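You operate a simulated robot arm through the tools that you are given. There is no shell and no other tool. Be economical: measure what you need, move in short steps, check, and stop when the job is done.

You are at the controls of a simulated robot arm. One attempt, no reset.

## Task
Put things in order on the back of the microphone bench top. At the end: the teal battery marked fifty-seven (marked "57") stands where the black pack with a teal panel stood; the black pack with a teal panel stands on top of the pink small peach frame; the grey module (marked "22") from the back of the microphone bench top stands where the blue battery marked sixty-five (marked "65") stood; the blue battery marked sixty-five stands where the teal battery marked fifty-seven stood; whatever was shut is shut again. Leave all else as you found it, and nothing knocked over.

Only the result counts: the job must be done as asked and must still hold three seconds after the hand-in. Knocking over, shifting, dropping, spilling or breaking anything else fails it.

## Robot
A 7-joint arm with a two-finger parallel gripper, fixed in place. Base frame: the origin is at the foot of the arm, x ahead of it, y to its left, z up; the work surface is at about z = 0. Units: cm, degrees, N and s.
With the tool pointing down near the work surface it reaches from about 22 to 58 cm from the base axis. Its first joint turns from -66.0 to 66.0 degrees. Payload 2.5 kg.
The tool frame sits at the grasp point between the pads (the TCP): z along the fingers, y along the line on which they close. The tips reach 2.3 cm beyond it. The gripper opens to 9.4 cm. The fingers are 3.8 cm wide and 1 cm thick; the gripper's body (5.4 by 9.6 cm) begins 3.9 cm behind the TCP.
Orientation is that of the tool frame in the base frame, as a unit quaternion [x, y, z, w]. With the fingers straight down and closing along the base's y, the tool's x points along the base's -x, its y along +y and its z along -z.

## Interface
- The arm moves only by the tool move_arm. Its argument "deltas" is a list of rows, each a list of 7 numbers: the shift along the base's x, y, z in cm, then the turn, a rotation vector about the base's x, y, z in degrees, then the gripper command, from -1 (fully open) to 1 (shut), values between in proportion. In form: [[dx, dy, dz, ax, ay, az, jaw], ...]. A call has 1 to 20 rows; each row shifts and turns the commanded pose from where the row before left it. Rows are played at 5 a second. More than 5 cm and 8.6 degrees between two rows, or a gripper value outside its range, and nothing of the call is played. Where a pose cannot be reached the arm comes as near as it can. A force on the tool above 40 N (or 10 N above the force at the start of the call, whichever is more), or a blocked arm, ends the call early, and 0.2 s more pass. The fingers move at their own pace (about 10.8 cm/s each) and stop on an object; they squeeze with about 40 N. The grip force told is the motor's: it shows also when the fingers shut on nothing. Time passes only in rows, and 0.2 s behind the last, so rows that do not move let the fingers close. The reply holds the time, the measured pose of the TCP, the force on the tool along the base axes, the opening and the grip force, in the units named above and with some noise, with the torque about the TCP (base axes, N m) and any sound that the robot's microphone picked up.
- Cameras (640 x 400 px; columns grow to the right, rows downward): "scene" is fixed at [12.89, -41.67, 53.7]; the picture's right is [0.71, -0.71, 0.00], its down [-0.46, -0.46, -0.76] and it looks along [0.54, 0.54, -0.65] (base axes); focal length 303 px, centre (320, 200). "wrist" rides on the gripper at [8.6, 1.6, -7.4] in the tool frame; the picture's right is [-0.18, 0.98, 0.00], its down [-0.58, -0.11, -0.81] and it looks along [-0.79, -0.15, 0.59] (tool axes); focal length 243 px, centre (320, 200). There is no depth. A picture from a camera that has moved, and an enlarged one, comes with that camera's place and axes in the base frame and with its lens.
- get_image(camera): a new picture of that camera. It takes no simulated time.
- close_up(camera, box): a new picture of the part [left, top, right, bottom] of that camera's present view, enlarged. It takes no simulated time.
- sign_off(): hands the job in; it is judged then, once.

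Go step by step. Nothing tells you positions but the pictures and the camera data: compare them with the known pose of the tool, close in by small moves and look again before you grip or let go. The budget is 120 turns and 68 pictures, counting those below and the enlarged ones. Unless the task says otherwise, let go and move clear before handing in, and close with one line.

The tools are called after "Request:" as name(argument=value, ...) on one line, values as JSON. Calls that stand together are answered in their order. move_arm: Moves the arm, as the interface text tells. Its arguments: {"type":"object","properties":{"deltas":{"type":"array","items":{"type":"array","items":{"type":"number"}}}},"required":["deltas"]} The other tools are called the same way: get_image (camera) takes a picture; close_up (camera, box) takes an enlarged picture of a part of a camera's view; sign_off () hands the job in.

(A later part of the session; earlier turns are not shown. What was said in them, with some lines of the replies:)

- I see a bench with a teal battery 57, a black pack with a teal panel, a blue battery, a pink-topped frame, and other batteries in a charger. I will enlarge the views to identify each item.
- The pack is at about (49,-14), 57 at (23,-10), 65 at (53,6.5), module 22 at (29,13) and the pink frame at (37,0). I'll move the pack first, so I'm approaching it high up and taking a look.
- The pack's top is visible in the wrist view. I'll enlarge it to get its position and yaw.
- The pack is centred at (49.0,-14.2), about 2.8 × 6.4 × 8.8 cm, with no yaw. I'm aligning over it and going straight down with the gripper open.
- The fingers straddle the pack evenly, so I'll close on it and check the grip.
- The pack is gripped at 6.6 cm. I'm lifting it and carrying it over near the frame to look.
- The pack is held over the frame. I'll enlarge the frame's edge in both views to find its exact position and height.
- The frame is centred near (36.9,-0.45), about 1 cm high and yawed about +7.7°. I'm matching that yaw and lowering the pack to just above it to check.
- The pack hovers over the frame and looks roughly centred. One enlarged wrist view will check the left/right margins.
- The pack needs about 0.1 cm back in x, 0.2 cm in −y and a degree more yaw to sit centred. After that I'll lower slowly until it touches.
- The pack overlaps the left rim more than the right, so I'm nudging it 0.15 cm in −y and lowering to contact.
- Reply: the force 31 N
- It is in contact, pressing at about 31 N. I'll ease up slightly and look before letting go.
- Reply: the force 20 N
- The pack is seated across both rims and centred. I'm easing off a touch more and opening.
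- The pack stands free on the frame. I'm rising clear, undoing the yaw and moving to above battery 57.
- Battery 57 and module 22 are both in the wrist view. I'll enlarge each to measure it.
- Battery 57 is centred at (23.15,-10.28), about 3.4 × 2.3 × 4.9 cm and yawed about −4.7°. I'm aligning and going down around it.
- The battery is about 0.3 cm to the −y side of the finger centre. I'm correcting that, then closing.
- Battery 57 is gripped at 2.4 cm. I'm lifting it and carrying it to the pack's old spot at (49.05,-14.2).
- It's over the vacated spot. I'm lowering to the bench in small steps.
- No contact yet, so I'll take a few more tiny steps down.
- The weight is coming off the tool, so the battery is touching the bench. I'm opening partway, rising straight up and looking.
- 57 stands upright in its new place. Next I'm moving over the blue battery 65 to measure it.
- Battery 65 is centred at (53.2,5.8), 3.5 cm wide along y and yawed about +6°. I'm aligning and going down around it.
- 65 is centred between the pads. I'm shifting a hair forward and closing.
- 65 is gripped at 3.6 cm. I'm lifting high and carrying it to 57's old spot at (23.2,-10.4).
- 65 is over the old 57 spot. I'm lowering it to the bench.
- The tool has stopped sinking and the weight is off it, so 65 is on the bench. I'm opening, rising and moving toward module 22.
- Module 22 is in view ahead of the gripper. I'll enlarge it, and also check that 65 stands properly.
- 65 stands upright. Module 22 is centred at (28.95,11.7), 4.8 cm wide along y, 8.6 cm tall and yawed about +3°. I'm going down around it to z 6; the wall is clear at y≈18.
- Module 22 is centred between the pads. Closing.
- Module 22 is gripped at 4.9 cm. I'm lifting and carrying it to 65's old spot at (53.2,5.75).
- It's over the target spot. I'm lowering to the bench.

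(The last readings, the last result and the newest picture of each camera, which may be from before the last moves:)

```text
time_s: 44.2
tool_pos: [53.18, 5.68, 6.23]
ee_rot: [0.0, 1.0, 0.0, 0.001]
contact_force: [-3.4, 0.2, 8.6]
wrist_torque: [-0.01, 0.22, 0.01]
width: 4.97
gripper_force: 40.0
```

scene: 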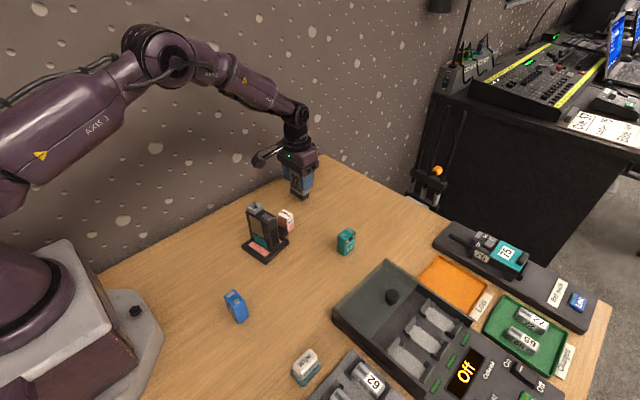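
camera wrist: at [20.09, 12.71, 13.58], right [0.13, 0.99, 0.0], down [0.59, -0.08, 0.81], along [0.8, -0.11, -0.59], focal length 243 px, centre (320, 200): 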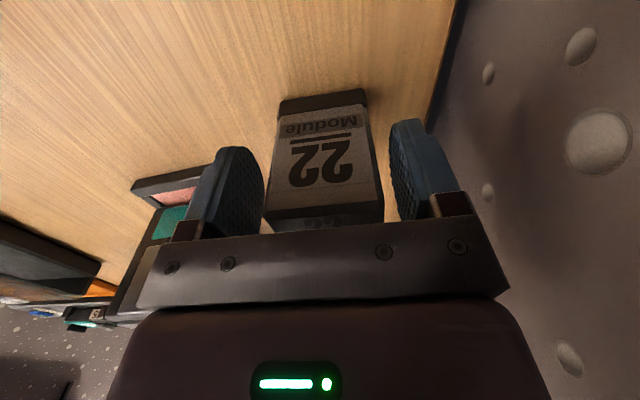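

Module 22 is on the bench at (53.2,5.7). I'm opening and rising clear.

Request:
move_arm(deltas=[[0, 0, 0, 0, 0, 0, 0.3], [0, 0, 0, 0, 0, 0, -0.6], [0, 0, 0, 0, 0, 0, -0.6], [0, 0, 3, 0, 0, 0, -0.6], [0, 0, 4.5, 0, 0, 0, -0.6], [0, 0, 4.5, 0, 0, 0, -0.6], [0, 0, 4, 0, 0, 0, -0.6], [-4, 0, 4, 0, 0, 0, -0.6], [-4, 0, 2, 0, 0, 0, -0.6], [-4, 0, 0, 0, 0, 0, -0.6], [0, 0, 0, 0, 0, 0, -0.6]])

Request:
get_image(camera="scene")

Request:
close_up(camera="scene", box=[200, 150, 400, 275])

Request:
get_image(camera="wrist")

```text
refused: row 8 steps farther than a row can; nothing moved
```

```text
27 pictures are left
```

scene: 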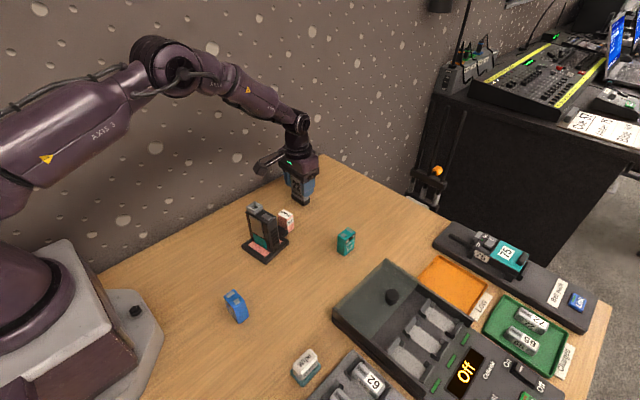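

```text
3.20 times, centred on (300, 212) of scene
camera zoom: at [12.89, -41.67, 53.71], right [0.71, -0.71, 0.0], down [-0.46, -0.46, -0.76], along [0.54, 0.54, -0.65], focal length 971 px, centre (384, 160)
```

zoom: 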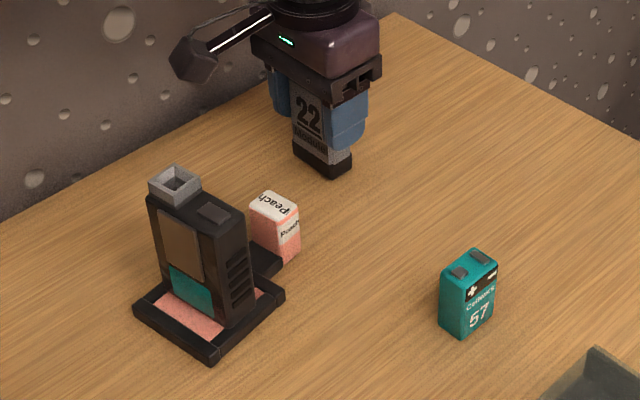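

```text
25 pictures are left
camera wrist: at [44.5, 7.29, 13.6], right [0.18, 0.98, 0.0], down [0.58, -0.11, 0.81], along [0.79, -0.15, -0.59], focal length 243 px, centre (320, 200)
```

wrist: 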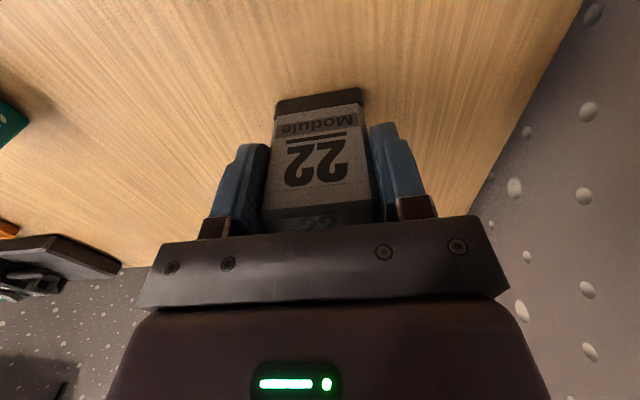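

That call was refused for one overlong row, so nothing moved and the module is still held in place. I'm repeating it with shorter steps.

Request:
move_arm(deltas=[[0, 0, 0, 0, 0, 0, 0.3], [0, 0, 0, 0, 0, 0, -0.6], [0, 0, 0, 0, 0, 0, -0.6], [0, 0, 3, 0, 0, 0, -0.6], [0, 0, 4.5, 0, 0, 0, -0.6], [0, 0, 4.5, 0, 0, 0, -0.6], [0, 0, 4, 0, 0, 0, -0.6], [-3, 0, 3, 0, 0, 0, -0.6], [-4, 0, 2, 0, 0, 0, -0.6], [-4, 0, 0, 0, 0, 0, -0.6], [0, 0, 0, 0, 0, 0, -0.6]])

Request:
get_image(camera="scene")

Request:
close_up(camera="scene", box=[200, 150, 400, 275])

Request:
get_image(camera="wrist")

```text
time_s: 46.6
tool_pos: [41.96, 5.91, 27.09]
ee_rot: [0.0, 1.0, 0.0, 0.0]
contact_force: [-0.1, 0.6, 0.2]
wrist_torque: [0.0, 0.0, 0.0]
width: 7.54
gripper_force: 0.1
```

```text
24 pictures are left
```

scene: 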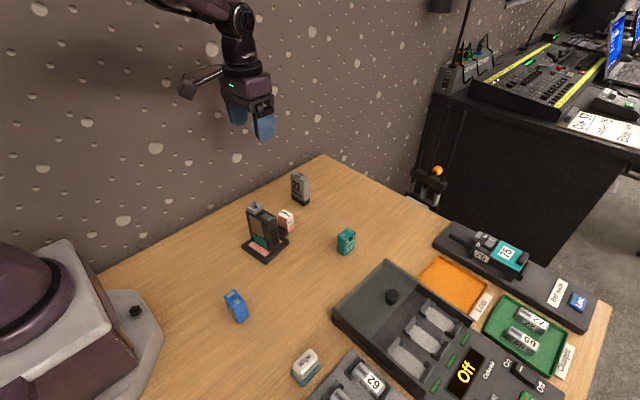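

```text
3.20 times, centred on (300, 212) of scene
camera zoom: at [12.89, -41.67, 53.7], right [0.71, -0.71, 0.0], down [-0.46, -0.46, -0.76], along [0.54, 0.54, -0.65], focal length 971 px, centre (384, 160)
```

zoom: 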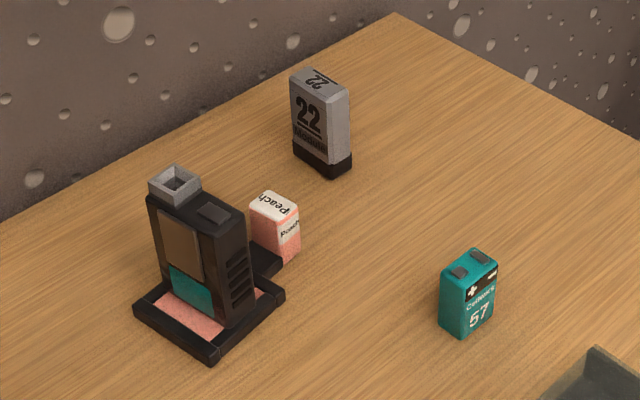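

```text
22 pictures are left
camera wrist: at [33.31, 7.46, 34.5], right [0.18, 0.98, 0.0], down [0.58, -0.11, 0.81], along [0.79, -0.15, -0.59], focal length 243 px, centre (320, 200)
```

wrist: 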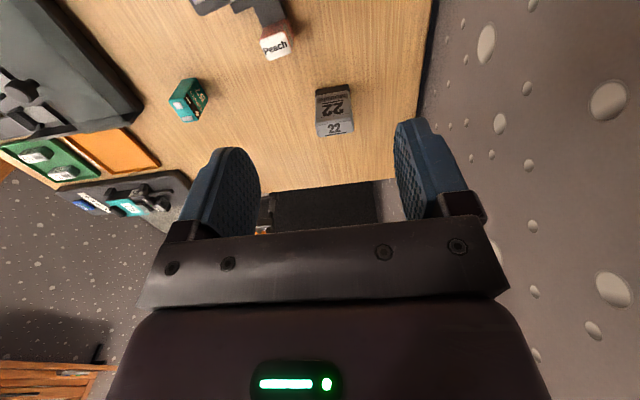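

All four items stand upright in their places, the frame hasn't shifted, nothing was opened, and the gripper is clear, so I'm handing in.

Request:
sign_off()

```text
The job is handed in.
```

The job is done and handed in: the pack is on the peach frame, 57 is where the pack stood, 65 is where 57 stood, and module 22 is where 65 stood.
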